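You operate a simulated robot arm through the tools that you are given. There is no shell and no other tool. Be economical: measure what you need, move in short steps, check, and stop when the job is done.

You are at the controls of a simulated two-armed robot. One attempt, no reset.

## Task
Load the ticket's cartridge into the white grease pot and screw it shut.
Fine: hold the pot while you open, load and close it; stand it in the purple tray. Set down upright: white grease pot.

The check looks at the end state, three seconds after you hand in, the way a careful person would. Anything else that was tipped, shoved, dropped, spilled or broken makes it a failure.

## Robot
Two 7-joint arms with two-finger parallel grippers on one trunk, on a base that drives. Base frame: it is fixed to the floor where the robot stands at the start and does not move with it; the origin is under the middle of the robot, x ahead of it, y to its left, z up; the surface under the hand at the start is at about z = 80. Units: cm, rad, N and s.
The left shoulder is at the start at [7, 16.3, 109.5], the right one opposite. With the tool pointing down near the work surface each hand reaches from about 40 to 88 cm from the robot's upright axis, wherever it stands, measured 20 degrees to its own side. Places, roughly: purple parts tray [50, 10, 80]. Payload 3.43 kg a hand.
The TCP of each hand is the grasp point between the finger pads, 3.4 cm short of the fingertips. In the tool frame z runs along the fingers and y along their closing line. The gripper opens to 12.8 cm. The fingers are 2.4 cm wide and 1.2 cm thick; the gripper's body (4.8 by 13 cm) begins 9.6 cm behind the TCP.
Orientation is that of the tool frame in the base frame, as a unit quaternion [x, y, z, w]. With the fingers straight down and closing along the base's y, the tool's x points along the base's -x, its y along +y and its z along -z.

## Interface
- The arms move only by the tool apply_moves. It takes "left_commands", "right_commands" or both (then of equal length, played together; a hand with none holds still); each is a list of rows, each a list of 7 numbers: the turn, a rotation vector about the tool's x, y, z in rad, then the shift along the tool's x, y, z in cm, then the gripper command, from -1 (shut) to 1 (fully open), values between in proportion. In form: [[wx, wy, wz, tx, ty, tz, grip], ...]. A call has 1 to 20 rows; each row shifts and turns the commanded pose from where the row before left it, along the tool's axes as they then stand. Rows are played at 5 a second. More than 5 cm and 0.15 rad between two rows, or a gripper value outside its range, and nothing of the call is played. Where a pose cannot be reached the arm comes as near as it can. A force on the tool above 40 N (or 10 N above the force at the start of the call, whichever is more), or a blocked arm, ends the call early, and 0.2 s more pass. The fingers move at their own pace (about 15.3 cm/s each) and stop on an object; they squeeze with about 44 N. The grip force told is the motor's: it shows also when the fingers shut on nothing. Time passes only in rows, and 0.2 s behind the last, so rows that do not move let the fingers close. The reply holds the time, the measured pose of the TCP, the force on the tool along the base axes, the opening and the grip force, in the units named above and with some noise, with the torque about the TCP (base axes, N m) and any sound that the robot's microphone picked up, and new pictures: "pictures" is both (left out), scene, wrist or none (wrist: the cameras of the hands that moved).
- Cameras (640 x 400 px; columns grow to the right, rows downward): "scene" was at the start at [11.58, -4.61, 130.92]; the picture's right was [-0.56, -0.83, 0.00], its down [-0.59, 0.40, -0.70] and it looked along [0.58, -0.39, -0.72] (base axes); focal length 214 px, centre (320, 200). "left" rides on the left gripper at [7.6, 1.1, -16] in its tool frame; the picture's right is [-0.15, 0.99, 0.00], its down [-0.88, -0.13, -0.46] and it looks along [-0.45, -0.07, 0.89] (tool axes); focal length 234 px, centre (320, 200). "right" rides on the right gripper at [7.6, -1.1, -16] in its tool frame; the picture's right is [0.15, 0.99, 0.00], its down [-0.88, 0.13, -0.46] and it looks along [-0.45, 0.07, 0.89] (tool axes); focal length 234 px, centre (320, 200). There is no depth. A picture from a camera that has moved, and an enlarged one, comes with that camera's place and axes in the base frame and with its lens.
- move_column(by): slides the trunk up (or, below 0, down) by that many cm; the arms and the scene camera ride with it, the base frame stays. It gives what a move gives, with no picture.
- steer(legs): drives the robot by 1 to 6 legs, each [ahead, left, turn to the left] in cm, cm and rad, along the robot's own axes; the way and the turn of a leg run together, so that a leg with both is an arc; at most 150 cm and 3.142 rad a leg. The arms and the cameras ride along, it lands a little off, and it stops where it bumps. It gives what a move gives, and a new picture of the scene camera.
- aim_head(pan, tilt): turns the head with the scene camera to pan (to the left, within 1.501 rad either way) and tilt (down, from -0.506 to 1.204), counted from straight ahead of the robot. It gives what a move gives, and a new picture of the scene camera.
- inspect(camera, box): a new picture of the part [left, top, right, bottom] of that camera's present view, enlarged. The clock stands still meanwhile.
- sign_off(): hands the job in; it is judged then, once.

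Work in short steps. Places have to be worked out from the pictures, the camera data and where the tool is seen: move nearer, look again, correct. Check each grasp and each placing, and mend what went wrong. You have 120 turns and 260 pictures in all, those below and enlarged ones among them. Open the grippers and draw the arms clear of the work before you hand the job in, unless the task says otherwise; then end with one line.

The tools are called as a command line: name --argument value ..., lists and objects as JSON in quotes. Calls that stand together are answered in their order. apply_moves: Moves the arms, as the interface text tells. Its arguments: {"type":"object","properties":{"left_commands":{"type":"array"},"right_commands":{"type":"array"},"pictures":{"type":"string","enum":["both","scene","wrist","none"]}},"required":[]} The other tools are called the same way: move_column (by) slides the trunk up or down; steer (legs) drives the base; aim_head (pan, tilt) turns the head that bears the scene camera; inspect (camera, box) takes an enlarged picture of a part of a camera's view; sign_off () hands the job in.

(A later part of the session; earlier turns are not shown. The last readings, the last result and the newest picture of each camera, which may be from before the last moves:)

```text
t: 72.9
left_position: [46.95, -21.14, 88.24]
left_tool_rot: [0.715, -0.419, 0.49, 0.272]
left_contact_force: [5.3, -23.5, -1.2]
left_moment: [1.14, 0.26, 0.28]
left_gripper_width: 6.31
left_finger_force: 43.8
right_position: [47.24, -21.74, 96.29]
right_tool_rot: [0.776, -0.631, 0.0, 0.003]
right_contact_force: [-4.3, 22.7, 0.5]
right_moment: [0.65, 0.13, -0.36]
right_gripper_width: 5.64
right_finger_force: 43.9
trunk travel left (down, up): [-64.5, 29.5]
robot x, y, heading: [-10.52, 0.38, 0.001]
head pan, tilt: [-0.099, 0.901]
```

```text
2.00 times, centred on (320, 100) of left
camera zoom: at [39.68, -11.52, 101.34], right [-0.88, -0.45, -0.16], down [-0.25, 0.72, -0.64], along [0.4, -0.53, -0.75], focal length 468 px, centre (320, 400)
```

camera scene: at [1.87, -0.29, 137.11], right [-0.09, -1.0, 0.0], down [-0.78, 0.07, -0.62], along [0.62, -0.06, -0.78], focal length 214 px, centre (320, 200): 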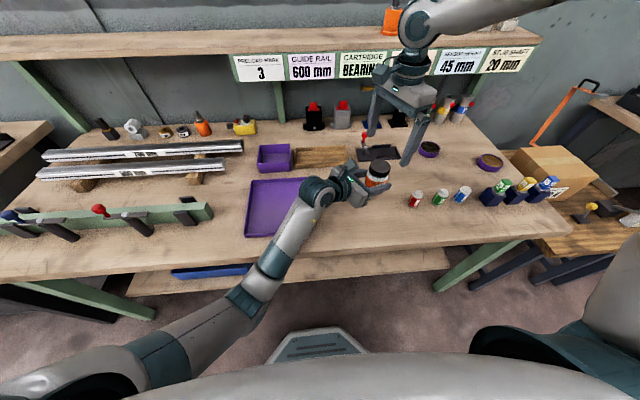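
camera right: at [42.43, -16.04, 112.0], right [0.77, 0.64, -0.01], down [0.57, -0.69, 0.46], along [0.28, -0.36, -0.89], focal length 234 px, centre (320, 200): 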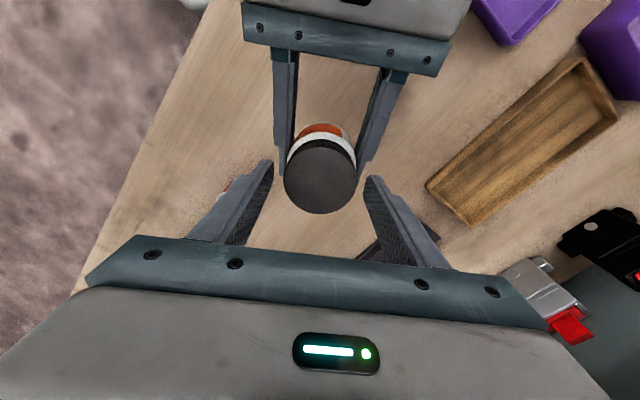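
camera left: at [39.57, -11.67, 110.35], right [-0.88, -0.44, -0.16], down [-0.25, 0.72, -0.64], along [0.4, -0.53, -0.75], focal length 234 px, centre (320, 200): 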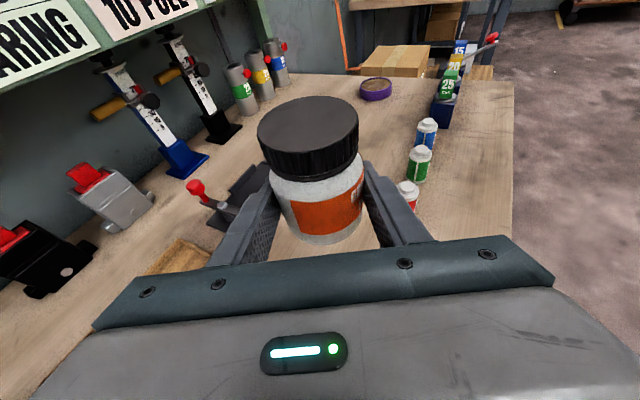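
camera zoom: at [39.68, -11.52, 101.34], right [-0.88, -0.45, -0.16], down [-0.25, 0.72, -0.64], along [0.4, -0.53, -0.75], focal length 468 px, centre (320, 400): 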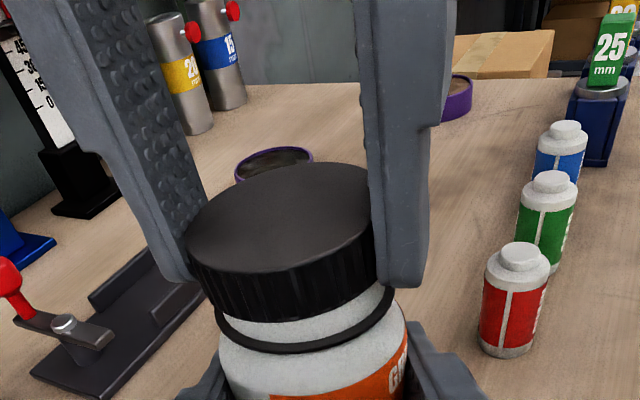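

The gap is now about 1 cm. I'll relieve the load and continue turning.

apply_moves --right_commands '[[0, 0, 0, -0.25, -0.05, 0, -1], [0, 0, -0.14, 0, 0, -0.02, -1], [0, 0, -0.14, 0, 0, -0.02, -1], [0, 0, -0.14, 0, 0, -0.02, -1], [0, 0, -0.14, 0, 0, -0.02, -1], [0, 0, -0.14, 0, 0, -0.02, -1], [0, 0, -0.14, 0, 0, -0.02, -1], [0, 0, -0.14, 0, 0, -0.02, -1], [0, 0, -0.14, 0, 0, -0.02, -1]]' --pictures "none"

inspect --camera "left" --box '[160, 0, 480, 200]'

```text
t: 74.9
left_position: [46.76, -21.14, 88.29]
left_tool_rot: [0.716, -0.418, 0.49, 0.269]
left_contact_force: [19.7, 9.6, -1.1]
left_moment: [-0.5, 1.08, 0.47]
left_gripper_width: 6.31
left_finger_force: 44.0
right_position: [47.22, -21.67, 96.39]
right_tool_rot: [0.992, -0.124, -0.004, 0.003]
right_contact_force: [-20.3, -10.6, 0.2]
right_moment: [-0.28, 0.56, -0.27]
right_gripper_width: 5.64
right_finger_force: 43.3
trunk travel left (down, up): [-64.5, 29.5]
robot x, y, heading: [-10.64, 0.41, 0.01]
head pan, tilt: [-0.099, 0.901]
```

```text
2.00 times, centred on (320, 100) of left
camera zoom: at [39.75, -11.45, 101.32], right [-0.88, -0.45, -0.16], down [-0.25, 0.72, -0.64], along [0.4, -0.53, -0.75], focal length 468 px, centre (320, 400)
```

zoom: 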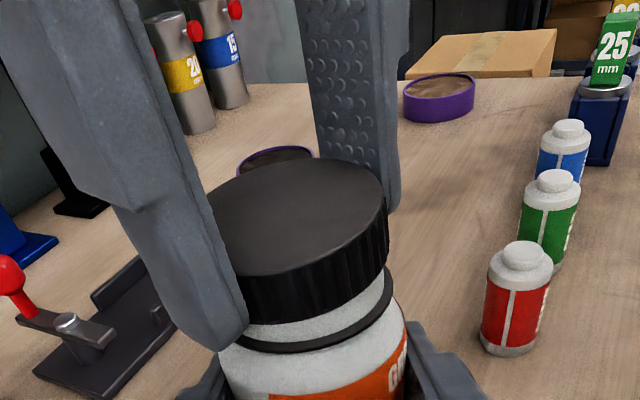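

About 8 rad done. I'll relieve the side load and test with a tiny lift whether the lid is free.

apply_moves --right_commands '[[0, 0, 0, -0.17, 0.145, 0, -1], [0, 0, 0, 0, 0, -0.15, -1], [0, 0, 0, 0, 0, -0.15, -1]]' --pictures "none"

inspect --camera "left" --box '[160, 0, 480, 200]'

```text
t: 75.7
left_position: [46.78, -21.22, 88.43]
left_tool_rot: [0.714, -0.419, 0.491, 0.271]
left_contact_force: [7.4, 21.4, 9.6]
left_moment: [-1.48, 0.55, 0.03]
left_gripper_width: 6.33
left_finger_force: 44.6
right_position: [47.07, -21.72, 96.76]
right_tool_rot: [0.992, -0.124, -0.003, 0.004]
right_contact_force: [-8.0, -21.4, -11.0]
right_moment: [-0.33, 0.13, 0.03]
right_gripper_width: 5.61
right_finger_force: 44.0
trunk travel left (down, up): [-64.5, 29.5]
robot x, y, heading: [-10.45, 0.52, 0.01]
head pan, tilt: [-0.099, 0.901]
```

```text
2.00 times, centred on (320, 100) of left
camera zoom: at [39.65, -11.48, 101.48], right [-0.88, -0.45, -0.16], down [-0.25, 0.72, -0.65], along [0.4, -0.53, -0.75], focal length 468 px, centre (320, 400)
```

zoom: 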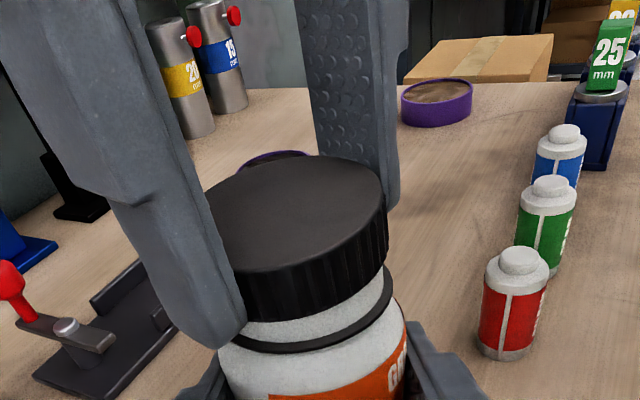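

Still held by the thread. I'll release, rewind and make a third stroke.

apply_moves --right_commands '[[0, 0, 0, 0, 0, 0.2, -1], [0, 0, 0, 0, 0, 0, 0.0], [0, 0, 0, 0, 0, 0, 0.25], [0, 0, 0.149, 0, 0, 0, 0.25], [0, 0, 0.149, 0, 0, 0, 0.25], [0, 0, 0.149, 0, 0, 0, 0.25], [0, 0, 0.149, 0, 0, 0, 0.25], [0, 0, 0.149, 0, 0, 0, 0.25], [0, 0, 0.149, 0, 0, 0, 0.25], [0, 0, 0.149, 0, 0, 0, 0.25], [0, 0, 0.149, 0, 0, 0, 0.25], [0, 0, 0.149, 0, 0, 0, 0.25], [0, 0, 0.149, 0, 0, 0, 0.25], [0, 0, 0.149, 0, 0, 0, 0.25], [0, 0, 0.149, 0, 0, 0, 0.25], [0, 0, 0.149, 0, 0, 0, 0.25], [0, 0, 0.149, 0, 0, 0, 0.25], [0, 0, 0.149, 0, 0, 0, 0.25], [0, 0, 0.149, 0, 0, 0, 0.25], [0, 0, 0.149, 0, 0, 0, 0.25]]' --pictures "none"

apply_moves --right_commands '[[0, 0, 0.149, 0, 0, 0, 0.25], [0, 0, 0.149, 0, 0, 0, 0.25], [0, 0, 0.149, 0, 0, 0, 0.25], [0, 0, 0.149, 0, 0, 0, 0.25], [0, 0, 0.149, 0, 0, 0, 0.25], [0, 0, 0.149, 0, 0, 0, 0.25], [0, 0, 0.149, 0, 0, 0, 0.25], [0, 0, 0.149, 0, 0, 0, 0.25], [0, 0, 0.149, 0, 0, 0, 0.25], [0, 0, 0.149, 0, 0, 0, 0.25], [0, 0, 0, 0, 0, 0, 0.25]]' --pictures "wrist"

inspect --camera "left" --box '[160, 0, 480, 200]'

```text
t: 79.9
left_position: [46.78, -21.19, 88.25]
left_tool_rot: [0.715, -0.419, 0.49, 0.271]
left_contact_force: [-0.3, 0.0, -0.5]
left_moment: [0.0, -0.03, 0.0]
left_gripper_width: 6.33
left_finger_force: 44.0
right_position: [47.1, -21.61, 96.52]
right_tool_rot: [-0.177, 0.984, -0.001, -0.004]
right_contact_force: [0.3, -0.4, -0.8]
right_moment: [0.01, -0.02, 0.0]
right_gripper_width: 7.99
right_finger_force: 0.0
trunk travel left (down, up): [-64.5, 29.5]
robot x, y, heading: [-10.99, 0.15, 0.006]
head pan, tilt: [-0.099, 0.901]
```

```text
t: 82.3
left_position: [46.91, -21.12, 88.29]
left_tool_rot: [0.715, -0.419, 0.49, 0.271]
left_contact_force: [-0.8, -0.2, -1.1]
left_moment: [0.02, -0.03, 0.01]
left_gripper_width: 6.33
left_finger_force: 43.8
right_position: [47.02, -21.61, 96.62]
right_tool_rot: [0.537, 0.844, -0.003, -0.001]
right_contact_force: [-0.7, -0.5, 0.1]
right_moment: [0.02, 0.0, -0.02]
right_gripper_width: 7.98
right_finger_force: 0.1
trunk travel left (down, up): [-64.5, 29.5]
robot x, y, heading: [-10.71, 0.36, 0.012]
head pan, tilt: [-0.099, 0.901]
camera right: at [42.94, -15.19, 112.68], right [0.83, 0.55, -0.01], down [0.49, -0.74, 0.46], along [0.25, -0.38, -0.89], focal length 234 px, centre (320, 200)
```

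right: 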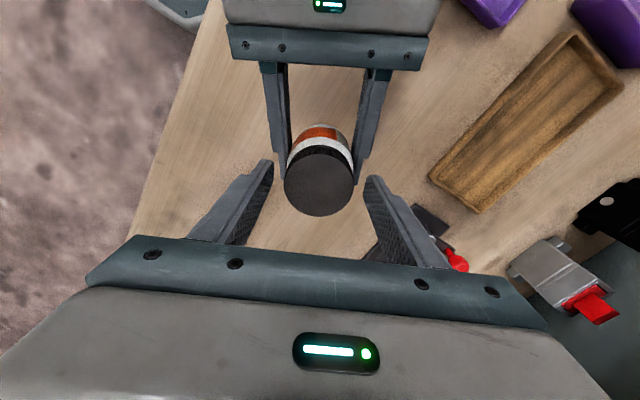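

```text
2.00 times, centred on (320, 100) of left
camera zoom: at [39.66, -11.53, 101.34], right [-0.88, -0.45, -0.16], down [-0.25, 0.72, -0.64], along [0.4, -0.53, -0.75], focal length 468 px, centre (320, 400)
```

zoom: 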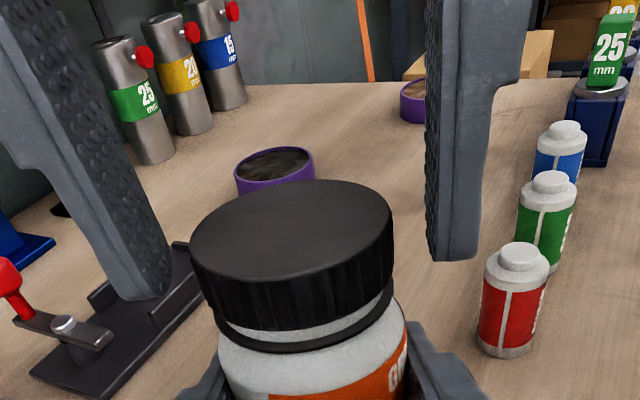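

After release the lid settled back down, so it may already be free and was only jammed by side load. I'll regrip well centred, without side load, and lift gently.

apply_moves --right_commands '[[0, 0, 0, -0.12, 0.05, 0.2, 0.1], [0, 0, 0, 0, 0, 0, -0.05], [0, 0, 0, 0, 0, 0, -1], [0, 0, 0, 0, 0, 0, -1], [0, 0, 0, 0, 0, 0, -1], [0, 0, 0, 0, 0, -0.2, -1], [0, 0, 0, 0, 0, -0.2, -1], [0, 0, 0, 0, 0, 0, -1]]' --pictures "none"

inspect --camera "left" --box '[160, 0, 480, 200]'

```text
t: 84.1
left_position: [46.79, -21.07, 88.51]
left_tool_rot: [0.714, -0.418, 0.492, 0.271]
left_contact_force: [10.1, 4.2, 15.4]
left_moment: [-0.19, 0.96, 0.11]
left_gripper_width: 6.3
left_finger_force: 43.7
right_position: [47.08, -21.7, 96.59]
right_tool_rot: [0.537, 0.844, -0.005, -0.002]
right_contact_force: [-8.8, -3.7, -16.2]
right_moment: [-0.23, -0.21, -0.05]
right_gripper_width: 5.62
right_finger_force: 44.3
trunk travel left (down, up): [-64.5, 29.5]
robot x, y, heading: [-10.57, 0.61, 0.011]
head pan, tilt: [-0.099, 0.901]
```

```text
2.00 times, centred on (320, 100) of left
camera zoom: at [39.67, -11.49, 101.51], right [-0.88, -0.45, -0.16], down [-0.25, 0.72, -0.65], along [0.41, -0.53, -0.75], focal length 468 px, centre (320, 400)
```

zoom: 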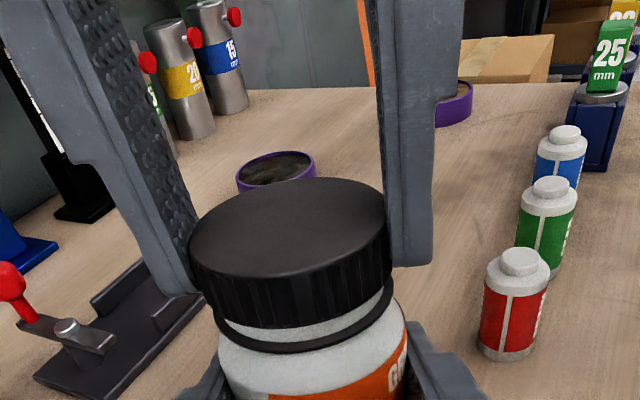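

It's still engaged here. I'll undo the lift and make a third full turning stroke with pauses to zero the side load, then lift while still gripping.

apply_moves --right_commands '[[0, 0, 0, 0, 0, 0.3, -1], [0, 0, -0.14, 0, 0, -0.017, -1], [0, 0, -0.14, 0, 0, -0.017, -1], [0, 0, -0.14, 0, 0, -0.017, -1], [0, 0, -0.14, 0, 0, -0.017, -1], [0, 0, -0.14, 0, 0, -0.017, -1], [0, 0, -0.14, 0, 0, -0.017, -1], [0, 0, -0.14, 0, 0, -0.017, -1], [0, 0, -0.14, 0, 0, -0.017, -1], [0, 0, -0.14, 0, 0, -0.017, -1], [0, 0, -0.14, 0, 0, -0.017, -1], [0, 0, -0.14, 0, 0, -0.017, -1]]' --pictures "none"

inspect --camera "left" --box '[160, 0, 480, 200]'

```text
t: 86.3
left_position: [47.21, -20.83, 88.07]
left_tool_rot: [0.717, -0.417, 0.489, 0.269]
left_contact_force: [0.2, 2.8, -1.6]
left_moment: [-0.31, 0.19, 0.67]
left_gripper_width: 6.62
left_finger_force: 44.3
right_position: [46.97, -22.0, 96.6]
right_tool_rot: [-0.048, 0.999, -0.005, -0.006]
right_contact_force: [-0.4, -2.4, 0.7]
right_moment: [0.14, -0.12, -0.76]
right_gripper_width: 5.45
right_finger_force: 44.4
trunk travel left (down, up): [-64.5, 29.5]
robot x, y, heading: [-10.47, 0.63, 0.01]
head pan, tilt: [-0.099, 0.901]
stopped in row 11 (left hand): the force on the tool passed its limit at 42 N (the readings are from after the stop); the commanded pose is now the measured one
```

```text
2.00 times, centred on (320, 100) of left
camera zoom: at [39.95, -11.27, 101.21], right [-0.88, -0.45, -0.16], down [-0.26, 0.72, -0.64], along [0.41, -0.52, -0.75], focal length 468 px, centre (320, 400)
```

zoom: 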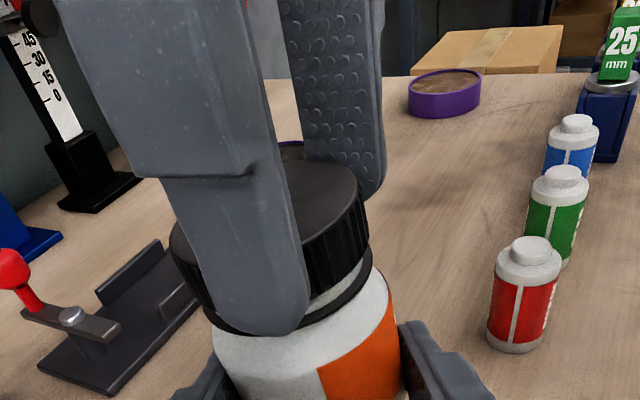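

Torque jumped and the pot turned within the left fingers. I'll stop and look more closely before doing anything more.

inspect --camera "scene" --box '[330, 120, 430, 200]'

inspect --camera "left" --box '[220, 60, 400, 240]'

inspect --camera "right" --box '[220, 80, 420, 250]'

```text
5.00 times, centred on (380, 160) of scene
camera zoom: at [1.88, -0.29, 137.11], right [-0.09, -1.0, 0.0], down [-0.78, 0.07, -0.62], along [0.62, -0.06, -0.78], focal length 1072 px, centre (20, 400)
```

zoom: 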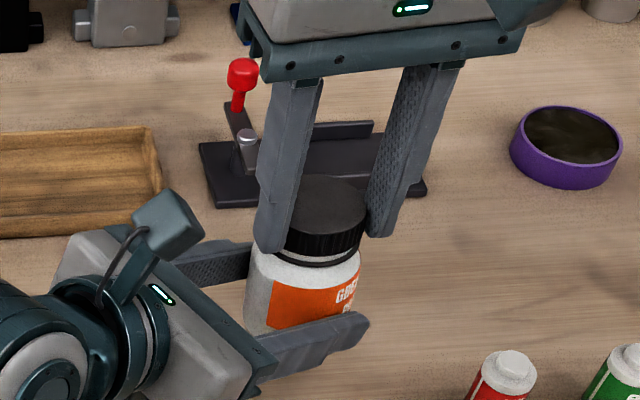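

```text
2.22 times, centred on (310, 150) of left
camera zoom: at [39.95, -11.27, 101.21], right [-0.88, -0.45, -0.16], down [-0.26, 0.72, -0.64], along [0.41, -0.52, -0.75], focal length 520 px, centre (342, 311)
```

zoom: 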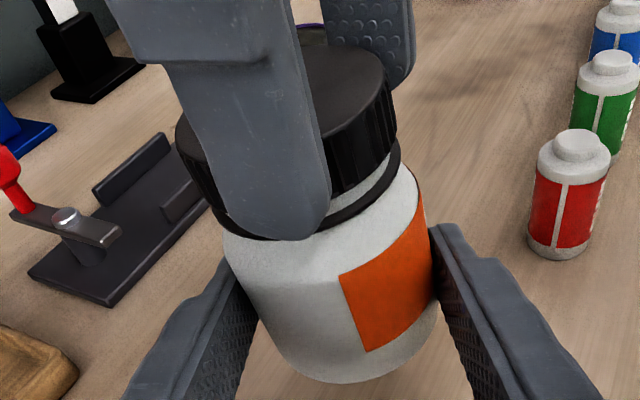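

```text
2.35 times, centred on (320, 165) of right
camera zoom: at [39.81, -23.68, 112.83], right [-0.24, 0.97, -0.01], down [0.87, 0.22, 0.44], along [0.43, 0.1, -0.9], focal length 551 px, centre (320, 282)
```

zoom: 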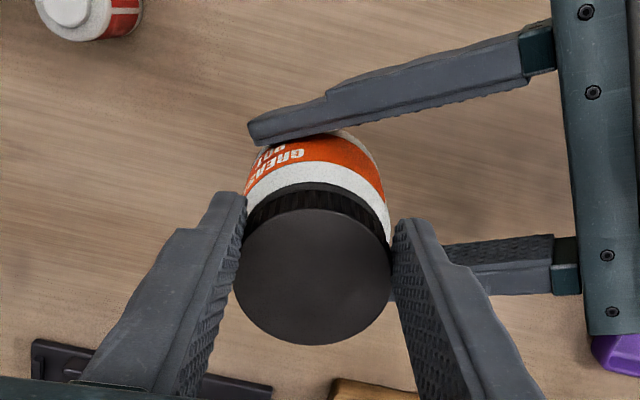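

I'll release the lid without moving, so the stresses relax, and then see how the pot and lid actually sit.

apply_moves --right_commands '[[0, 0, 0, 0, 0, 0, 0.0], [0, 0, 0, 0, 0, 0, 0.3], [0, 0, 0, 0, 0, -3, 0.6], [0, 0, 0, 0, 0, -4, 1], [0, 0, 0, 0, 0, -4, 1], [0, 0, 0, 0, 0, 0, 1]]' --pictures "none"

inspect --camera "left" --box '[220, 60, 400, 240]'

inspect --camera "scene" --box '[340, 145, 410, 205]'

```text
t: 87.7
left_position: [47.29, -20.91, 88.15]
left_tool_rot: [0.717, -0.417, 0.489, 0.269]
left_contact_force: [-0.2, -0.2, -1.4]
left_moment: [-0.02, 0.0, -0.01]
left_gripper_width: 6.32
left_finger_force: 43.9
right_position: [47.28, -21.74, 107.57]
right_tool_rot: [-0.049, 0.999, -0.005, -0.008]
right_contact_force: [-0.3, -0.5, 0.6]
right_moment: [0.0, 0.01, -0.02]
right_gripper_width: 12.78
right_finger_force: 0.1
trunk travel left (down, up): [-64.5, 29.5]
robot x, y, heading: [-10.42, 0.25, 0.007]
head pan, tilt: [-0.099, 0.901]
```

```text
2.22 times, centred on (310, 150) of left
camera zoom: at [39.95, -11.31, 101.21], right [-0.88, -0.45, -0.16], down [-0.26, 0.72, -0.64], along [0.41, -0.52, -0.75], focal length 520 px, centre (342, 311)
```

zoom: 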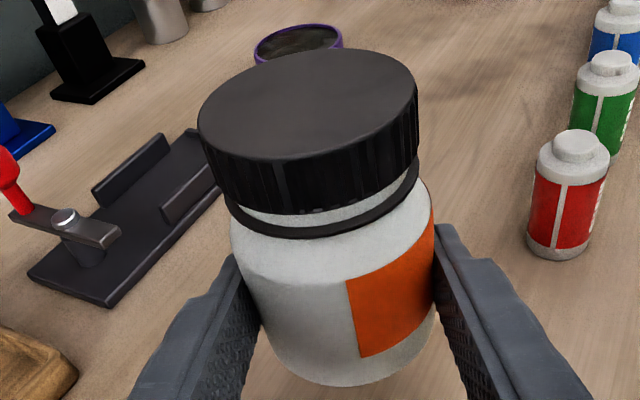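

```text
6.67 times, centred on (375, 175) of scene
camera zoom: at [1.93, -0.31, 137.1], right [-0.09, -1.0, 0.0], down [-0.78, 0.07, -0.62], along [0.62, -0.05, -0.78], focal length 1430 px, centre (-47, 367)
```

zoom: 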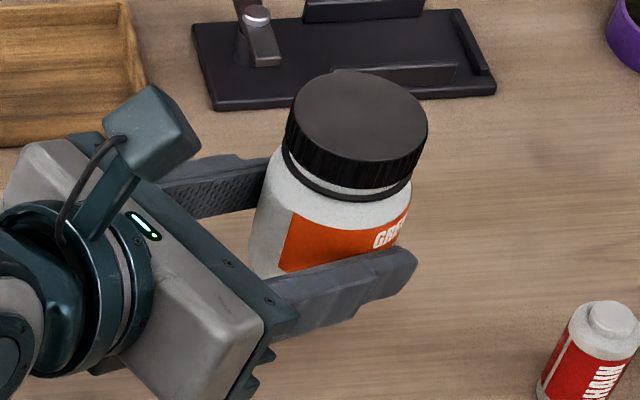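

The gap is even, but the pot now leans and has turned in the left fingers, which likely jammed the lid. I'll lower it to the bench, let it stand, and regrip it squarely. First I'll lower close to the surface.

apply_moves --left_commands '[[0, 0, 0, -1.4, 0, 0.56, -1], [0, 0, 0, -1.4, 0, 0.56, -1], [0, 0, 0, -0.7, 0, 0.28, -1], [0, 0, 0, -0.2, 0, 0.08, -1], [0, 0, 0, -0.2, 0, 0.08, -1], [0, 0, 0, 0, 0, 0, -1]]' --pictures "wrist"

inspect --camera "scene" --box '[330, 140, 420, 220]'

```text
t: 89.1
left_position: [47.23, -20.79, 83.96]
left_tool_rot: [0.717, -0.417, 0.49, 0.269]
left_contact_force: [0.5, 0.8, -1.7]
left_moment: [0.03, 0.02, -0.02]
left_gripper_width: 6.29
left_finger_force: 44.6
right_position: [47.17, -21.82, 107.66]
right_tool_rot: [-0.049, 0.999, -0.005, -0.005]
right_contact_force: [0.0, 0.4, 0.0]
right_moment: [-0.01, 0.02, -0.03]
right_gripper_width: 12.82
right_finger_force: 0.1
trunk travel left (down, up): [-64.5, 29.5]
robot x, y, heading: [-10.18, 0.93, 0.008]
head pan, tilt: [-0.099, 0.901]
camera left: at [40.0, -11.24, 97.0], right [-0.88, -0.45, -0.16], down [-0.26, 0.72, -0.64], along [0.41, -0.52, -0.75], focal length 234 px, centre (320, 200)
```

left: 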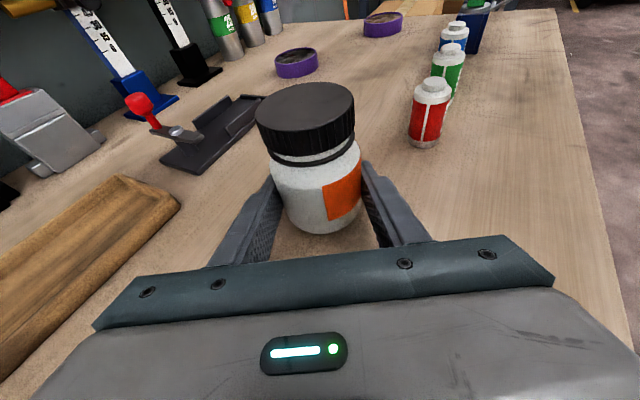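

```text
5.00 times, centred on (375, 180) of scene
camera zoom: at [1.87, -0.29, 137.11], right [-0.09, -1.0, 0.0], down [-0.78, 0.07, -0.62], along [0.62, -0.06, -0.78], focal length 1072 px, centre (45, 300)
```

zoom: 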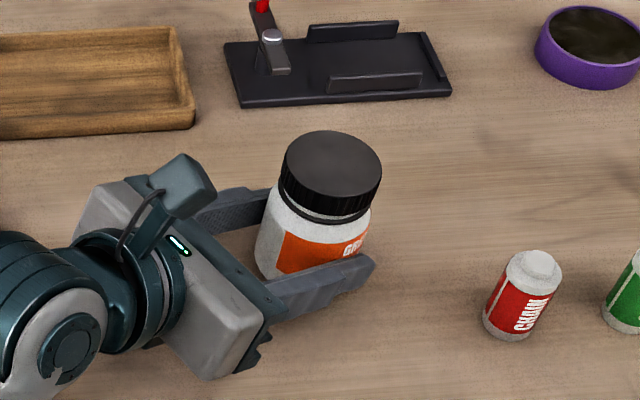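

Not touching yet. I'll lower in small steps until the contact force shows.

apply_moves --left_commands '[[0, 0, 0, -0.23, 0, 0.094, -1], [0, 0, 0, -0.23, 0, 0.094, -1], [0, 0, 0, -0.1, 0, 0.04, -1], [0, 0, 0, 0, 0, 0, -1]]' --pictures "none"

inspect --camera "scene" --box '[340, 150, 410, 210]'

```text
t: 90.1
left_position: [47.2, -20.89, 83.3]
left_tool_rot: [0.717, -0.417, 0.49, 0.269]
left_contact_force: [0.3, -0.6, -1.3]
left_moment: [0.0, -0.01, 0.01]
left_gripper_width: 6.32
left_finger_force: 44.2
right_position: [47.2, -21.68, 107.62]
right_tool_rot: [-0.048, 0.999, -0.005, -0.006]
right_contact_force: [0.5, 0.2, -0.7]
right_moment: [0.0, 0.01, -0.02]
right_gripper_width: 12.8
right_finger_force: 0.0
trunk travel left (down, up): [-64.5, 29.5]
robot x, y, heading: [-10.64, 0.41, 0.006]
head pan, tilt: [-0.099, 0.901]
```

```text
6.67 times, centred on (375, 180) of scene
camera zoom: at [1.87, -0.29, 137.11], right [-0.09, -1.0, 0.0], down [-0.78, 0.07, -0.62], along [0.62, -0.06, -0.78], focal length 1430 px, centre (-47, 333)
```

zoom: 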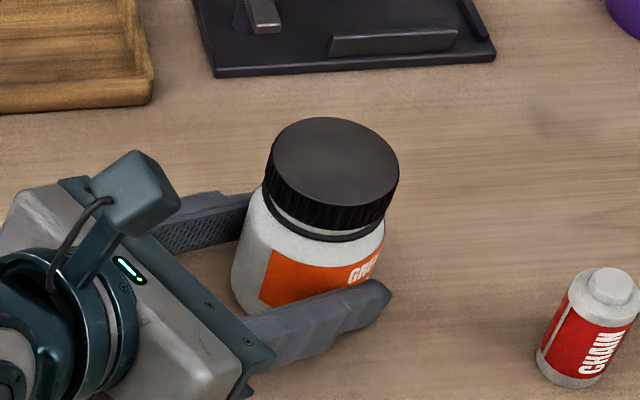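

apply_moves --left_commands '[[0, 0, 0, -0.14, 0, 0.056, -1], [0, 0, 0, -0.14, 0, 0.056, -1], [0, 0, 0, -0.14, 0, 0.056, -1], [0, 0, 0, 0, 0, 0, -1]]' --pictures "none"

```text
t: 91.1
left_position: [47.14, -20.75, 83.1]
left_tool_rot: [0.716, -0.417, 0.491, 0.27]
left_contact_force: [1.4, -1.0, 9.0]
left_moment: [-0.35, -0.02, 0.07]
left_gripper_width: 6.29
left_finger_force: 44.2
right_position: [47.05, -21.72, 107.59]
right_tool_rot: [-0.049, 0.999, -0.006, -0.006]
right_contact_force: [0.2, 0.6, -0.4]
right_moment: [0.0, 0.03, -0.02]
right_gripper_width: 12.77
right_finger_force: 0.0
trunk travel left (down, up): [-64.5, 29.5]
robot x, y, heading: [-10.43, 0.35, 0.014]
head pan, tilt: [-0.099, 0.901]
```

It's touching with about 10 N. I'll ease the fingers open slightly so the pot stands by itself.

apply_moves --left_commands '[[0, 0, 0, 0, 0, 0, 0.02], [0, 0, 0, 0, 0, 0, 0.15], [0, 0, 0, 0, 0, 0, 0.15], [0, 0, 0, 0, 0, 0, 0.15]]' --pictures "wrist"

inspect --camera "scene" --box '[340, 150, 410, 210]'

inspect --camera "left" --box '[220, 60, 400, 240]'

```text
t: 92.1
left_position: [47.19, -20.87, 82.88]
left_tool_rot: [0.717, -0.417, 0.49, 0.268]
left_contact_force: [-0.7, 0.0, 0.9]
left_moment: [0.03, -0.01, 0.03]
left_gripper_width: 7.38
left_finger_force: 0.1
right_position: [47.19, -21.77, 107.64]
right_tool_rot: [-0.049, 0.999, -0.006, -0.006]
right_contact_force: [-0.4, 0.4, -0.5]
right_moment: [0.0, 0.03, 0.05]
right_gripper_width: 12.82
right_finger_force: 0.0
trunk travel left (down, up): [-64.5, 29.5]
robot x, y, heading: [-10.14, 0.4, 0.011]
head pan, tilt: [-0.099, 0.901]
camera left: at [39.97, -11.2, 95.91], right [-0.88, -0.45, -0.16], down [-0.26, 0.72, -0.64], along [0.41, -0.52, -0.75], focal length 234 px, centre (320, 200)
```

left: 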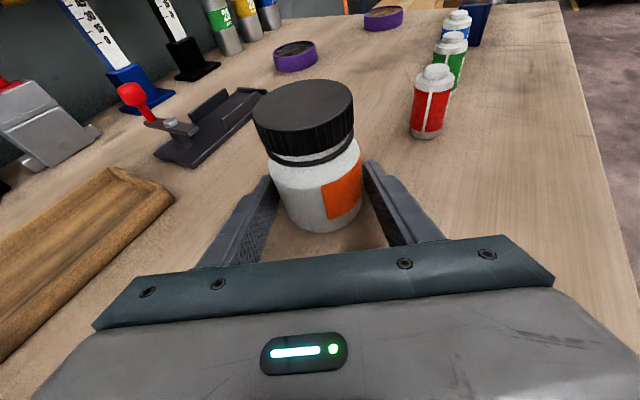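

```text
6.67 times, centred on (375, 180) of scene
camera zoom: at [1.84, -0.28, 137.11], right [-0.09, -1.0, 0.0], down [-0.78, 0.07, -0.62], along [0.62, -0.06, -0.78], focal length 1430 px, centre (-47, 333)
```

zoom: 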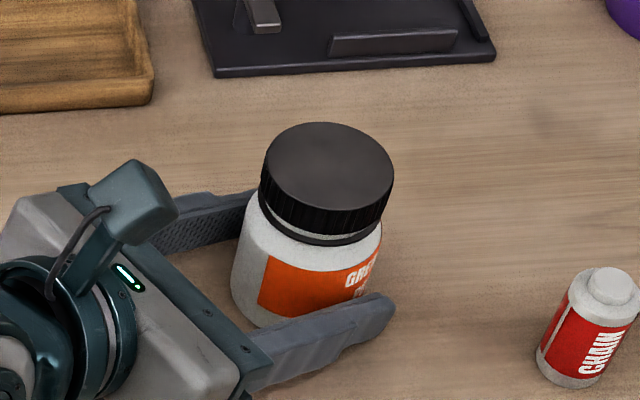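

```text
2.22 times, centred on (310, 150) of left
camera zoom: at [39.97, -11.2, 95.91], right [-0.88, -0.45, -0.16], down [-0.26, 0.72, -0.64], along [0.41, -0.52, -0.75], focal length 520 px, centre (342, 311)
```

zoom: 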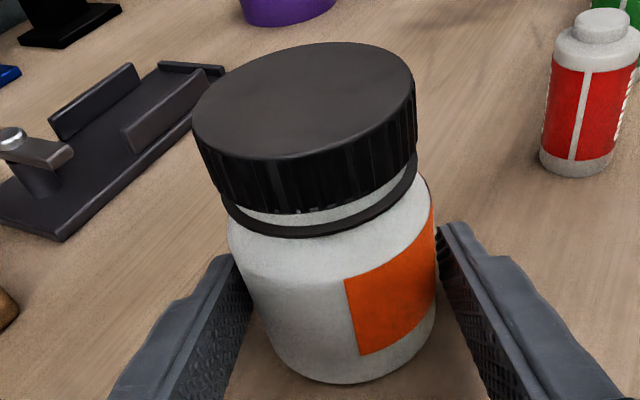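

The pot stands upright with an even gap under the lid. I'll regrip it on the bench and work there so it can't tilt.

apply_moves --left_commands '[[0, 0, 0, 0.3, 0, -0.12, 0.15], [0, 0, 0, 0, 0, 0, 0.05], [0, 0, 0, 0, 0, 0, -1], [0, 0, 0, 0, 0, 0, -1], [0, 0, 0, 0, 0, 0, -1]]' --pictures "none"

inspect --camera "left" --box '[220, 60, 400, 240]'

inspect --camera "right" --box '[220, 60, 420, 260]'

```text
t: 93.3
left_position: [47.34, -20.76, 83.07]
left_tool_rot: [0.717, -0.417, 0.49, 0.269]
left_contact_force: [0.4, 0.6, 0.4]
left_moment: [-0.03, 0.04, -0.01]
left_gripper_width: 6.31
left_finger_force: 44.2
right_position: [47.23, -21.68, 107.49]
right_tool_rot: [-0.049, 0.999, -0.006, -0.006]
right_contact_force: [0.2, -0.2, 0.3]
right_moment: [-0.03, 0.0, 0.02]
right_gripper_width: 12.79
right_finger_force: 0.0
trunk travel left (down, up): [-64.5, 29.5]
robot x, y, heading: [-10.37, 0.33, 0.01]
head pan, tilt: [-0.099, 0.901]
```

```text
2.22 times, centred on (310, 150) of left
camera zoom: at [40.0, -11.23, 96.22], right [-0.88, -0.45, -0.16], down [-0.26, 0.72, -0.64], along [0.41, -0.52, -0.75], focal length 520 px, centre (342, 311)
```

zoom: 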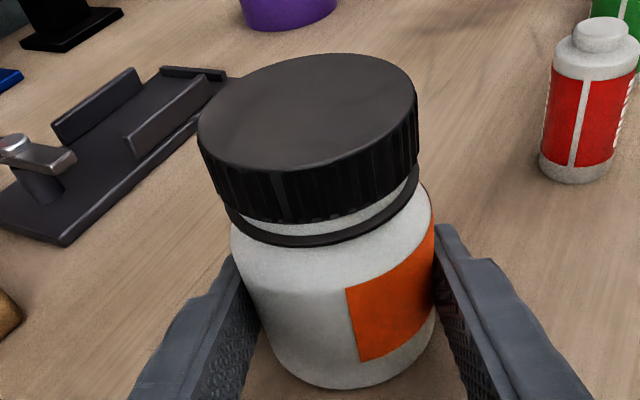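

```text
2.00 times, centred on (320, 160) of right
camera zoom: at [39.96, -23.49, 123.84], right [-0.24, 0.97, -0.01], down [0.87, 0.22, 0.44], along [0.43, 0.1, -0.9], focal length 468 px, centre (320, 280)
```

zoom: 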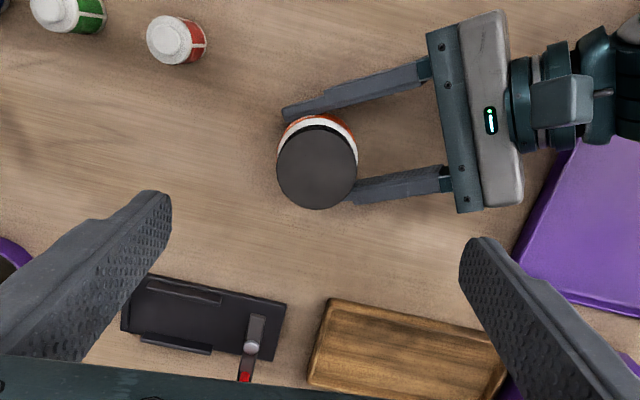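

The pot sits right at the left fingertips, which is a weak hold. I'll open, slide the hand 1.6 cm further around the pot and regrip.

apply_moves --left_commands '[[0, 0, 0, 0, 0, 0, 0.05], [0, 0, 0, 0, 0, 0, 0.3], [0, 0, 0, 0.3, 0, 0.75, 0.3], [0, 0, 0, 0.3, 0, 0.75, 0.3], [0, 0, 0, 0, 0, 0, 0.3]]' --pictures "none"

inspect --camera "right" --box '[220, 60, 420, 260]'

```text
t: 94.5
left_position: [48.05, -22.23, 83.38]
left_tool_rot: [0.716, -0.417, 0.49, 0.269]
left_contact_force: [-0.4, -0.2, 0.0]
left_moment: [0.02, 0.0, 0.0]
left_gripper_width: 8.3
left_finger_force: 0.0
right_position: [47.0, -21.66, 107.76]
right_tool_rot: [-0.049, 0.999, -0.005, -0.005]
right_contact_force: [-0.4, 0.5, -0.3]
right_moment: [0.01, 0.01, 0.02]
right_gripper_width: 12.79
right_finger_force: 0.0
trunk travel left (down, up): [-64.5, 29.5]
robot x, y, heading: [-10.66, 0.39, 0.013]
head pan, tilt: [-0.099, 0.901]
```

```text
2.00 times, centred on (320, 160) of right
camera zoom: at [39.82, -23.43, 123.92], right [-0.24, 0.97, -0.01], down [0.87, 0.22, 0.44], along [0.43, 0.1, -0.9], focal length 468 px, centre (320, 280)
```

zoom: 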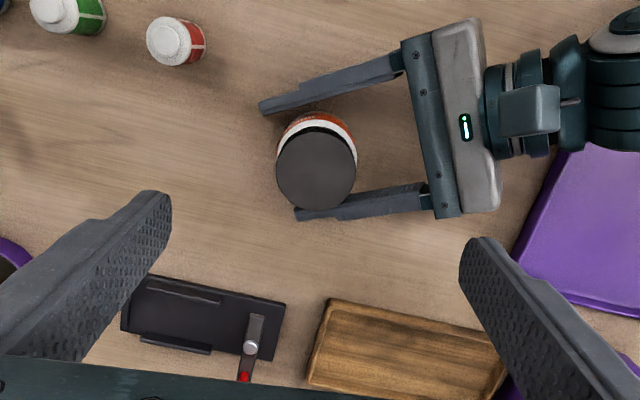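

Good, the pot is now fully between the pads. I'll close.

apply_moves --left_commands '[[0, 0, 0, 0, 0, 0, 0.1], [0, 0, 0, 0, 0, 0, 0.03], [0, 0, 0, 0, 0, 0, -1], [0, 0, 0, 0, 0, 0, -1], [0, 0, 0, 0, 0, 0, -1]]' --pictures "none"

apply_moves --right_commands '[[0, 0, 0.149, 0, 0, 1, 1], [0, 0, 0.149, 0, 0, 1, 1], [0, 0, 0.149, 0, 0, 1, 1], [0, 0, 0.149, 0, 0, 1, 1], [0, 0, 0.149, 0, 0, 1, 1], [0, 0, 0.149, 0, 0, 1, 1], [0, 0, 0.149, 0, 0, 1, 1], [0, 0, 0.149, 0, 0, 1, 1], [0, 0, 0, 0, 0, 0, 1]]' --pictures "wrist"

inspect --camera "left" --box '[220, 60, 400, 240]'

inspect --camera "scene" --box '[340, 150, 410, 210]'

```text
t: 95.7
left_position: [47.97, -22.35, 83.25]
left_tool_rot: [0.716, -0.417, 0.491, 0.269]
left_contact_force: [-1.2, 0.6, 0.5]
left_moment: [-0.04, 0.03, -0.05]
left_gripper_width: 6.32
left_finger_force: 43.5
right_position: [47.07, -21.71, 107.61]
right_tool_rot: [-0.049, 0.999, -0.006, -0.004]
right_contact_force: [-0.4, 0.3, -0.3]
right_moment: [0.02, -0.02, 0.0]
right_gripper_width: 12.82
right_finger_force: 0.1
trunk travel left (down, up): [-64.5, 29.5]
robot x, y, heading: [-10.3, 0.19, 0.009]
head pan, tilt: [-0.099, 0.901]
```

```text
t: 97.7
left_position: [48.11, -22.26, 83.32]
left_tool_rot: [0.716, -0.417, 0.491, 0.269]
left_contact_force: [-1.5, -0.9, 2.6]
left_moment: [-0.06, 0.14, 0.0]
left_gripper_width: 6.34
left_finger_force: 44.0
right_position: [46.83, -21.85, 99.76]
right_tool_rot: [0.52, 0.854, -0.007, -0.001]
right_contact_force: [-0.4, -0.3, -0.3]
right_moment: [0.0, 0.02, -0.01]
right_gripper_width: 12.81
right_finger_force: 0.1
trunk travel left (down, up): [-64.5, 29.5]
robot x, y, heading: [-10.51, 0.51, 0.01]
head pan, tilt: [-0.099, 0.901]
camera right: at [42.65, -15.56, 115.85], right [0.81, 0.58, -0.01], down [0.52, -0.72, 0.46], along [0.26, -0.38, -0.89], focal length 234 px, centre (320, 200)
```

right: 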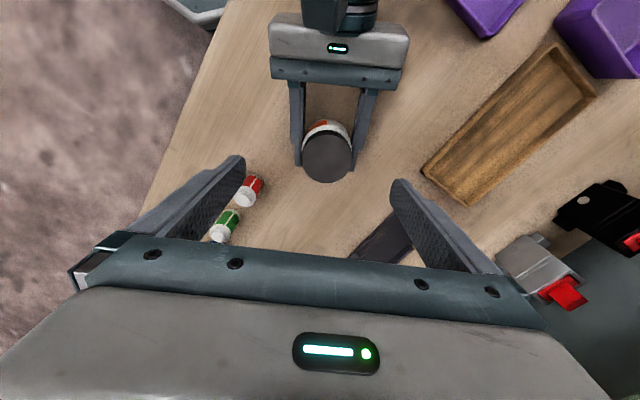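

```text
2.22 times, centred on (310, 150) of left
camera zoom: at [40.73, -12.67, 96.33], right [-0.88, -0.45, -0.16], down [-0.26, 0.72, -0.64], along [0.41, -0.52, -0.75], focal length 520 px, centre (342, 311)
```

zoom: 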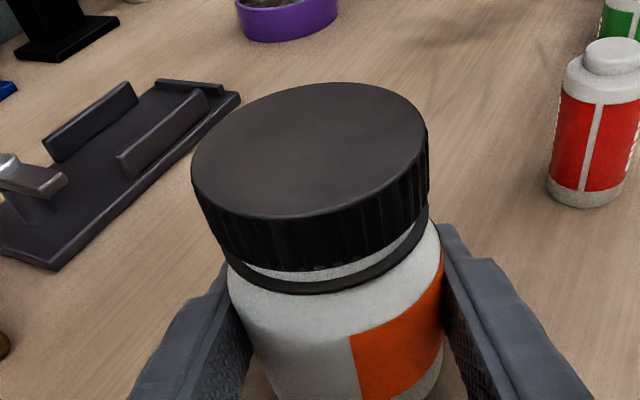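

```text
6.67 times, centred on (375, 180) of scene
camera zoom: at [1.68, -0.23, 137.13], right [-0.09, -1.0, 0.0], down [-0.78, 0.07, -0.62], along [0.62, -0.06, -0.78], focal length 1430 px, centre (-47, 333)
```

zoom: 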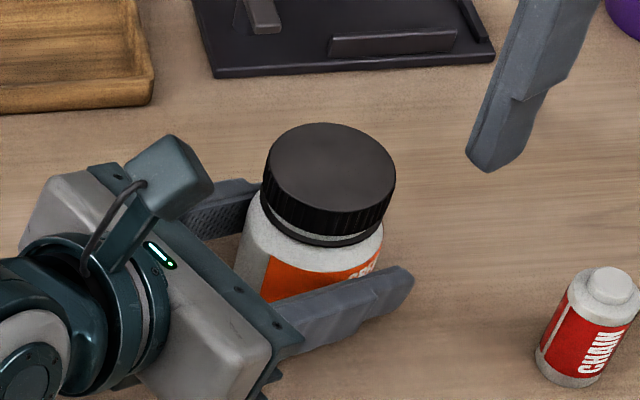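

The hold is much better and the pot is upright. I'll centre the right hand (offset x -0.4, y +0.75) and descend to just above the lid to check.

apply_moves --right_commands '[[0, 0, 0, -0.4, 0.75, 2, 1], [0, 0, 0, 0, 0, 2, 1], [0, 0, 0, 0, 0, 2, 0.6], [0, 0, 0, 0, 0, 1.5, 0.25], [0, 0, 0, 0, 0, 1.0, 0.25], [0, 0, 0, 0, 0, 0, 0.25]]' --pictures "none"

inspect --camera "right" --box '[220, 100, 420, 240]'

inspect --camera "left" --box '[220, 60, 400, 240]'

```text
t: 99.1
left_position: [47.95, -22.22, 83.27]
left_tool_rot: [0.716, -0.417, 0.49, 0.269]
left_contact_force: [-2.5, -0.7, 3.6]
left_moment: [-0.05, 0.15, -0.01]
left_gripper_width: 6.31
left_finger_force: 43.3
right_position: [47.74, -22.13, 91.16]
right_tool_rot: [0.52, 0.854, -0.007, -0.001]
right_contact_force: [0.0, 0.3, 0.6]
right_moment: [0.03, -0.01, 0.02]
right_gripper_width: 8.0
right_finger_force: 0.0
trunk travel left (down, up): [-64.5, 29.5]
robot x, y, heading: [-10.82, 0.09, 0.005]
head pan, tilt: [-0.099, 0.901]
```

```text
2.86 times, centred on (320, 170) of right
camera zoom: at [43.43, -15.67, 107.21], right [0.81, 0.58, -0.01], down [0.52, -0.72, 0.46], along [0.26, -0.38, -0.89], focal length 669 px, centre (320, 286)
```

zoom: 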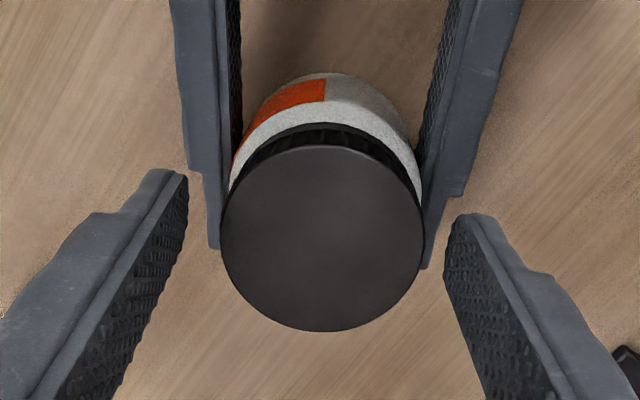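

```text
2.22 times, centred on (310, 150) of left
camera zoom: at [40.73, -12.68, 96.33], right [-0.88, -0.45, -0.16], down [-0.26, 0.72, -0.64], along [0.41, -0.52, -0.75], focal length 520 px, centre (342, 311)
```

zoom: 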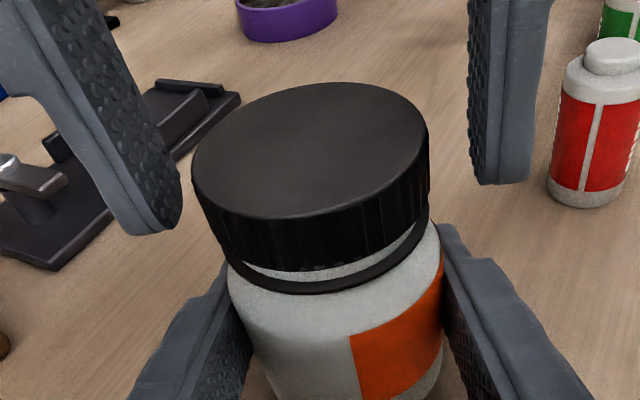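

Close to centred. I'll shift by (-0.2, +0.1), descend 0.6 and grip the lid, then turn a short arc to check the forces.

apply_moves --right_commands '[[0, 0, 0, -0.2, 0.1, 0.6, 0.25], [0, 0, 0, 0, 0, 0, 0.0], [0, 0, 0, 0, 0, 0, -1], [0, 0, 0, 0, 0, 0, -1], [0, 0, 0, 0, 0, 0, -1], [0, 0, -0.12, 0, 0, -0.012, -1], [0, 0, -0.12, 0, 0, -0.012, -1], [0, 0, -0.12, 0, 0, -0.012, -1], [0, 0, -0.12, 0, 0, -0.012, -1], [0, 0, -0.12, 0, 0, -0.012, -1]]' --pictures "none"

inspect --camera "left" --box '[220, 60, 400, 240]'

```text
t: 101.3
left_position: [47.89, -22.27, 83.23]
left_tool_rot: [0.716, -0.417, 0.491, 0.268]
left_contact_force: [-2.7, 0.6, 6.0]
left_moment: [-0.11, 0.23, 1.57]
left_gripper_width: 6.32
left_finger_force: 43.6
right_position: [47.81, -22.05, 90.66]
right_tool_rot: [0.245, 0.97, -0.007, -0.003]
right_contact_force: [1.7, -0.2, -3.4]
right_moment: [0.14, -0.38, -1.62]
right_gripper_width: 5.64
right_finger_force: 43.5
trunk travel left (down, up): [-64.5, 29.5]
robot x, y, heading: [-10.55, 0.49, 0.011]
head pan, tilt: [-0.099, 0.901]
```

```text
2.22 times, centred on (310, 150) of left
camera zoom: at [40.74, -12.69, 96.33], right [-0.88, -0.45, -0.16], down [-0.26, 0.72, -0.64], along [0.41, -0.52, -0.75], focal length 520 px, centre (342, 311)
```

zoom: 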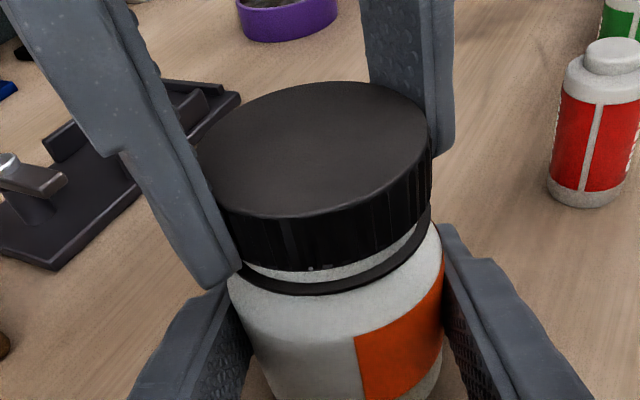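

Side load is nearly zero now, but the torque is 1.6 N m: the lid resists turning further. It may be at the end of its thread, so I'll relax the torque and then try lifting it straight.

apply_moves --right_commands '[[0, 0, 0.12, 0, 0, 0, -1], [0, 0, 0.12, 0, 0, 0, -1], [0, 0, 0, 0, 0, 0, -1]]' --pictures "none"

inspect --camera "left" --box '[250, 110, 400, 200]'

apply_moves --right_commands '[[0, 0, 0, 0, 0, -0.2, -1], [0, 0, 0, 0, 0, -0.2, -1], [0, 0, 0, 0, 0, -0.2, -1], [0, 0, 0, 0, 0, 0, -1]]' --pictures "none"

inspect --camera "left" --box '[250, 110, 400, 200]'

```text
t: 102.1
left_position: [48.05, -22.31, 83.24]
left_tool_rot: [0.716, -0.417, 0.491, 0.269]
left_contact_force: [0.9, -1.3, 5.3]
left_moment: [-0.47, 0.15, 0.02]
left_gripper_width: 6.35
left_finger_force: 44.1
right_position: [47.81, -22.17, 90.7]
right_tool_rot: [0.359, 0.933, -0.006, -0.003]
right_contact_force: [-1.3, 1.3, -3.3]
right_moment: [0.45, 0.08, 0.0]
right_gripper_width: 5.62
right_finger_force: 44.2
trunk travel left (down, up): [-64.5, 29.5]
robot x, y, heading: [-10.81, 0.26, 0.013]
head pan, tilt: [-0.099, 0.901]
```

```text
4.27 times, centred on (325, 155) of left
camera zoom: at [40.73, -12.69, 96.33], right [-0.88, -0.45, -0.16], down [-0.26, 0.72, -0.64], along [0.41, -0.52, -0.75], focal length 999 px, centre (299, 392)
```

zoom: 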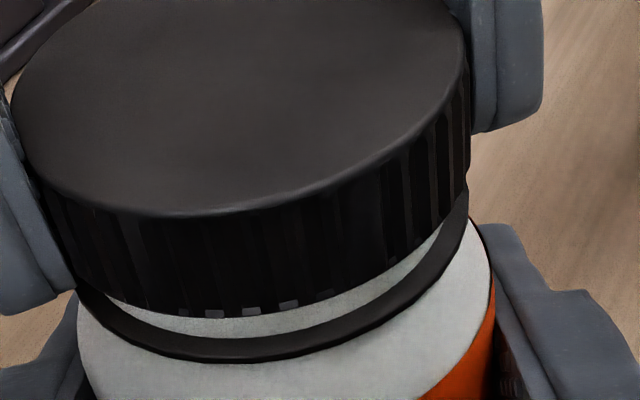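

```text
t: 103.1
left_position: [48.06, -22.39, 83.62]
left_tool_rot: [0.715, -0.416, 0.494, 0.268]
left_contact_force: [-4.9, 4.8, 31.1]
left_moment: [-0.11, 0.24, -0.04]
left_gripper_width: 6.31
left_finger_force: 43.7
right_position: [47.77, -22.19, 91.06]
right_tool_rot: [0.359, 0.933, -0.007, -0.004]
right_contact_force: [4.8, -3.6, -33.6]
right_moment: [-0.13, -0.56, 0.04]
right_gripper_width: 5.62
right_finger_force: 43.8
trunk travel left (down, up): [-64.5, 29.5]
robot x, y, heading: [-10.7, 0.5, 0.012]
head pan, tilt: [-0.099, 0.901]
```

```text
4.27 times, centred on (325, 155) of left
camera zoom: at [40.78, -12.73, 96.54], right [-0.88, -0.45, -0.16], down [-0.25, 0.72, -0.65], along [0.41, -0.53, -0.75], focal length 999 px, centre (299, 392)
```

zoom: 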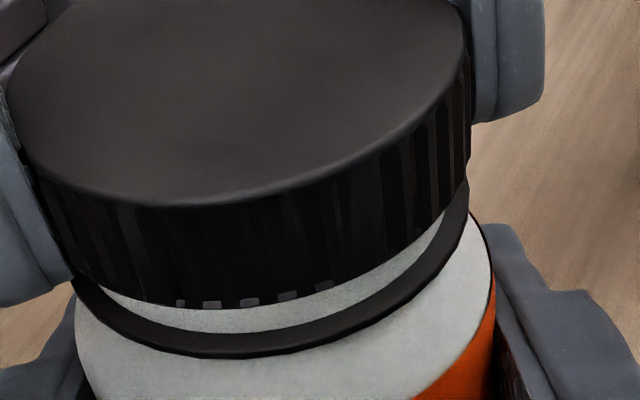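

33 N upward doesn't free it. I'll relax the pull and test how the lid turns the other way (clockwise), to understand where the thread stands.

apply_moves --right_commands '[[0, 0, 0, 0, 0, 0.3, -1], [0, 0, 0, 0, 0, 0.3, -1], [0, 0, 0.12, 0, 0, 0.01, -1], [0, 0, 0.12, 0, 0, 0.01, -1], [0, 0, 0.12, 0, 0, 0.01, -1], [0, 0, 0, 0, 0, 0, -1]]' --pictures "none"

inspect --camera "left" --box '[250, 110, 400, 200]'

apply_moves --right_commands '[[0, 0, 0.12, 0, 0, 0.01, -1], [0, 0, 0.12, 0, 0, 0.01, -1], [0, 0, 0.12, 0, 0, 0.01, -1], [0, 0, 0.12, 0, 0, 0.01, -1], [0, 0, 0, 0, 0, 0, -1]]' --pictures "none"

inspect --camera "left" --box '[250, 110, 400, 200]'

```text
t: 104.5
left_position: [48.03, -22.16, 83.09]
left_tool_rot: [0.718, -0.417, 0.489, 0.267]
left_contact_force: [10.4, 1.0, 0.4]
left_moment: [-0.69, 0.5, -0.05]
left_gripper_width: 6.31
left_finger_force: 43.6
right_position: [47.87, -22.13, 90.65]
right_tool_rot: [0.522, 0.853, -0.007, -0.002]
right_contact_force: [-11.0, -0.7, -1.1]
right_moment: [0.66, 0.34, 0.03]
right_gripper_width: 5.63
right_finger_force: 44.1
trunk travel left (down, up): [-64.5, 29.5]
robot x, y, heading: [-10.75, 0.5, 0.01]
head pan, tilt: [-0.099, 0.901]
```

```text
4.27 times, centred on (325, 155) of left
camera zoom: at [40.75, -12.75, 96.24], right [-0.88, -0.45, -0.16], down [-0.26, 0.72, -0.64], along [0.41, -0.52, -0.75], focal length 999 px, centre (299, 392)
```

zoom: 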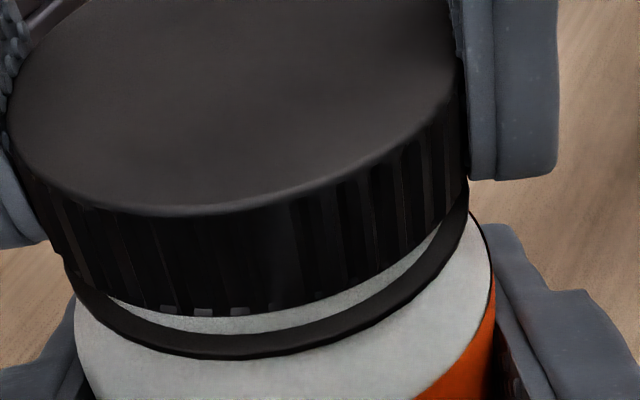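

```text
t: 105.7
left_position: [48.01, -22.27, 83.23]
left_tool_rot: [0.717, -0.417, 0.49, 0.267]
left_contact_force: [20.4, -1.5, -4.0]
left_moment: [-0.53, 1.1, -0.06]
left_gripper_width: 6.3
left_finger_force: 44.2
right_position: [47.61, -22.24, 90.52]
right_tool_rot: [0.709, 0.705, -0.008, -0.001]
right_contact_force: [-20.7, 1.4, 2.0]
right_moment: [0.66, 0.44, 0.01]
right_gripper_width: 5.61
right_finger_force: 44.2
trunk travel left (down, up): [-64.5, 29.5]
robot x, y, heading: [-10.36, 0.15, 0.016]
head pan, tilt: [-0.099, 0.901]
```

```text
4.27 times, centred on (325, 155) of left
camera zoom: at [40.74, -12.73, 96.26], right [-0.88, -0.45, -0.16], down [-0.26, 0.72, -0.64], along [0.41, -0.52, -0.75], focal length 999 px, centre (299, 392)
```

zoom: 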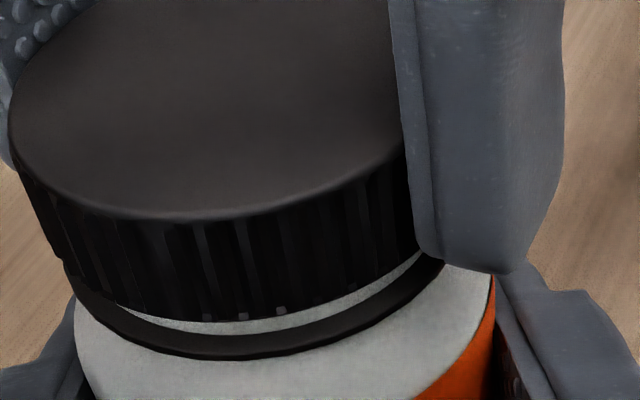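

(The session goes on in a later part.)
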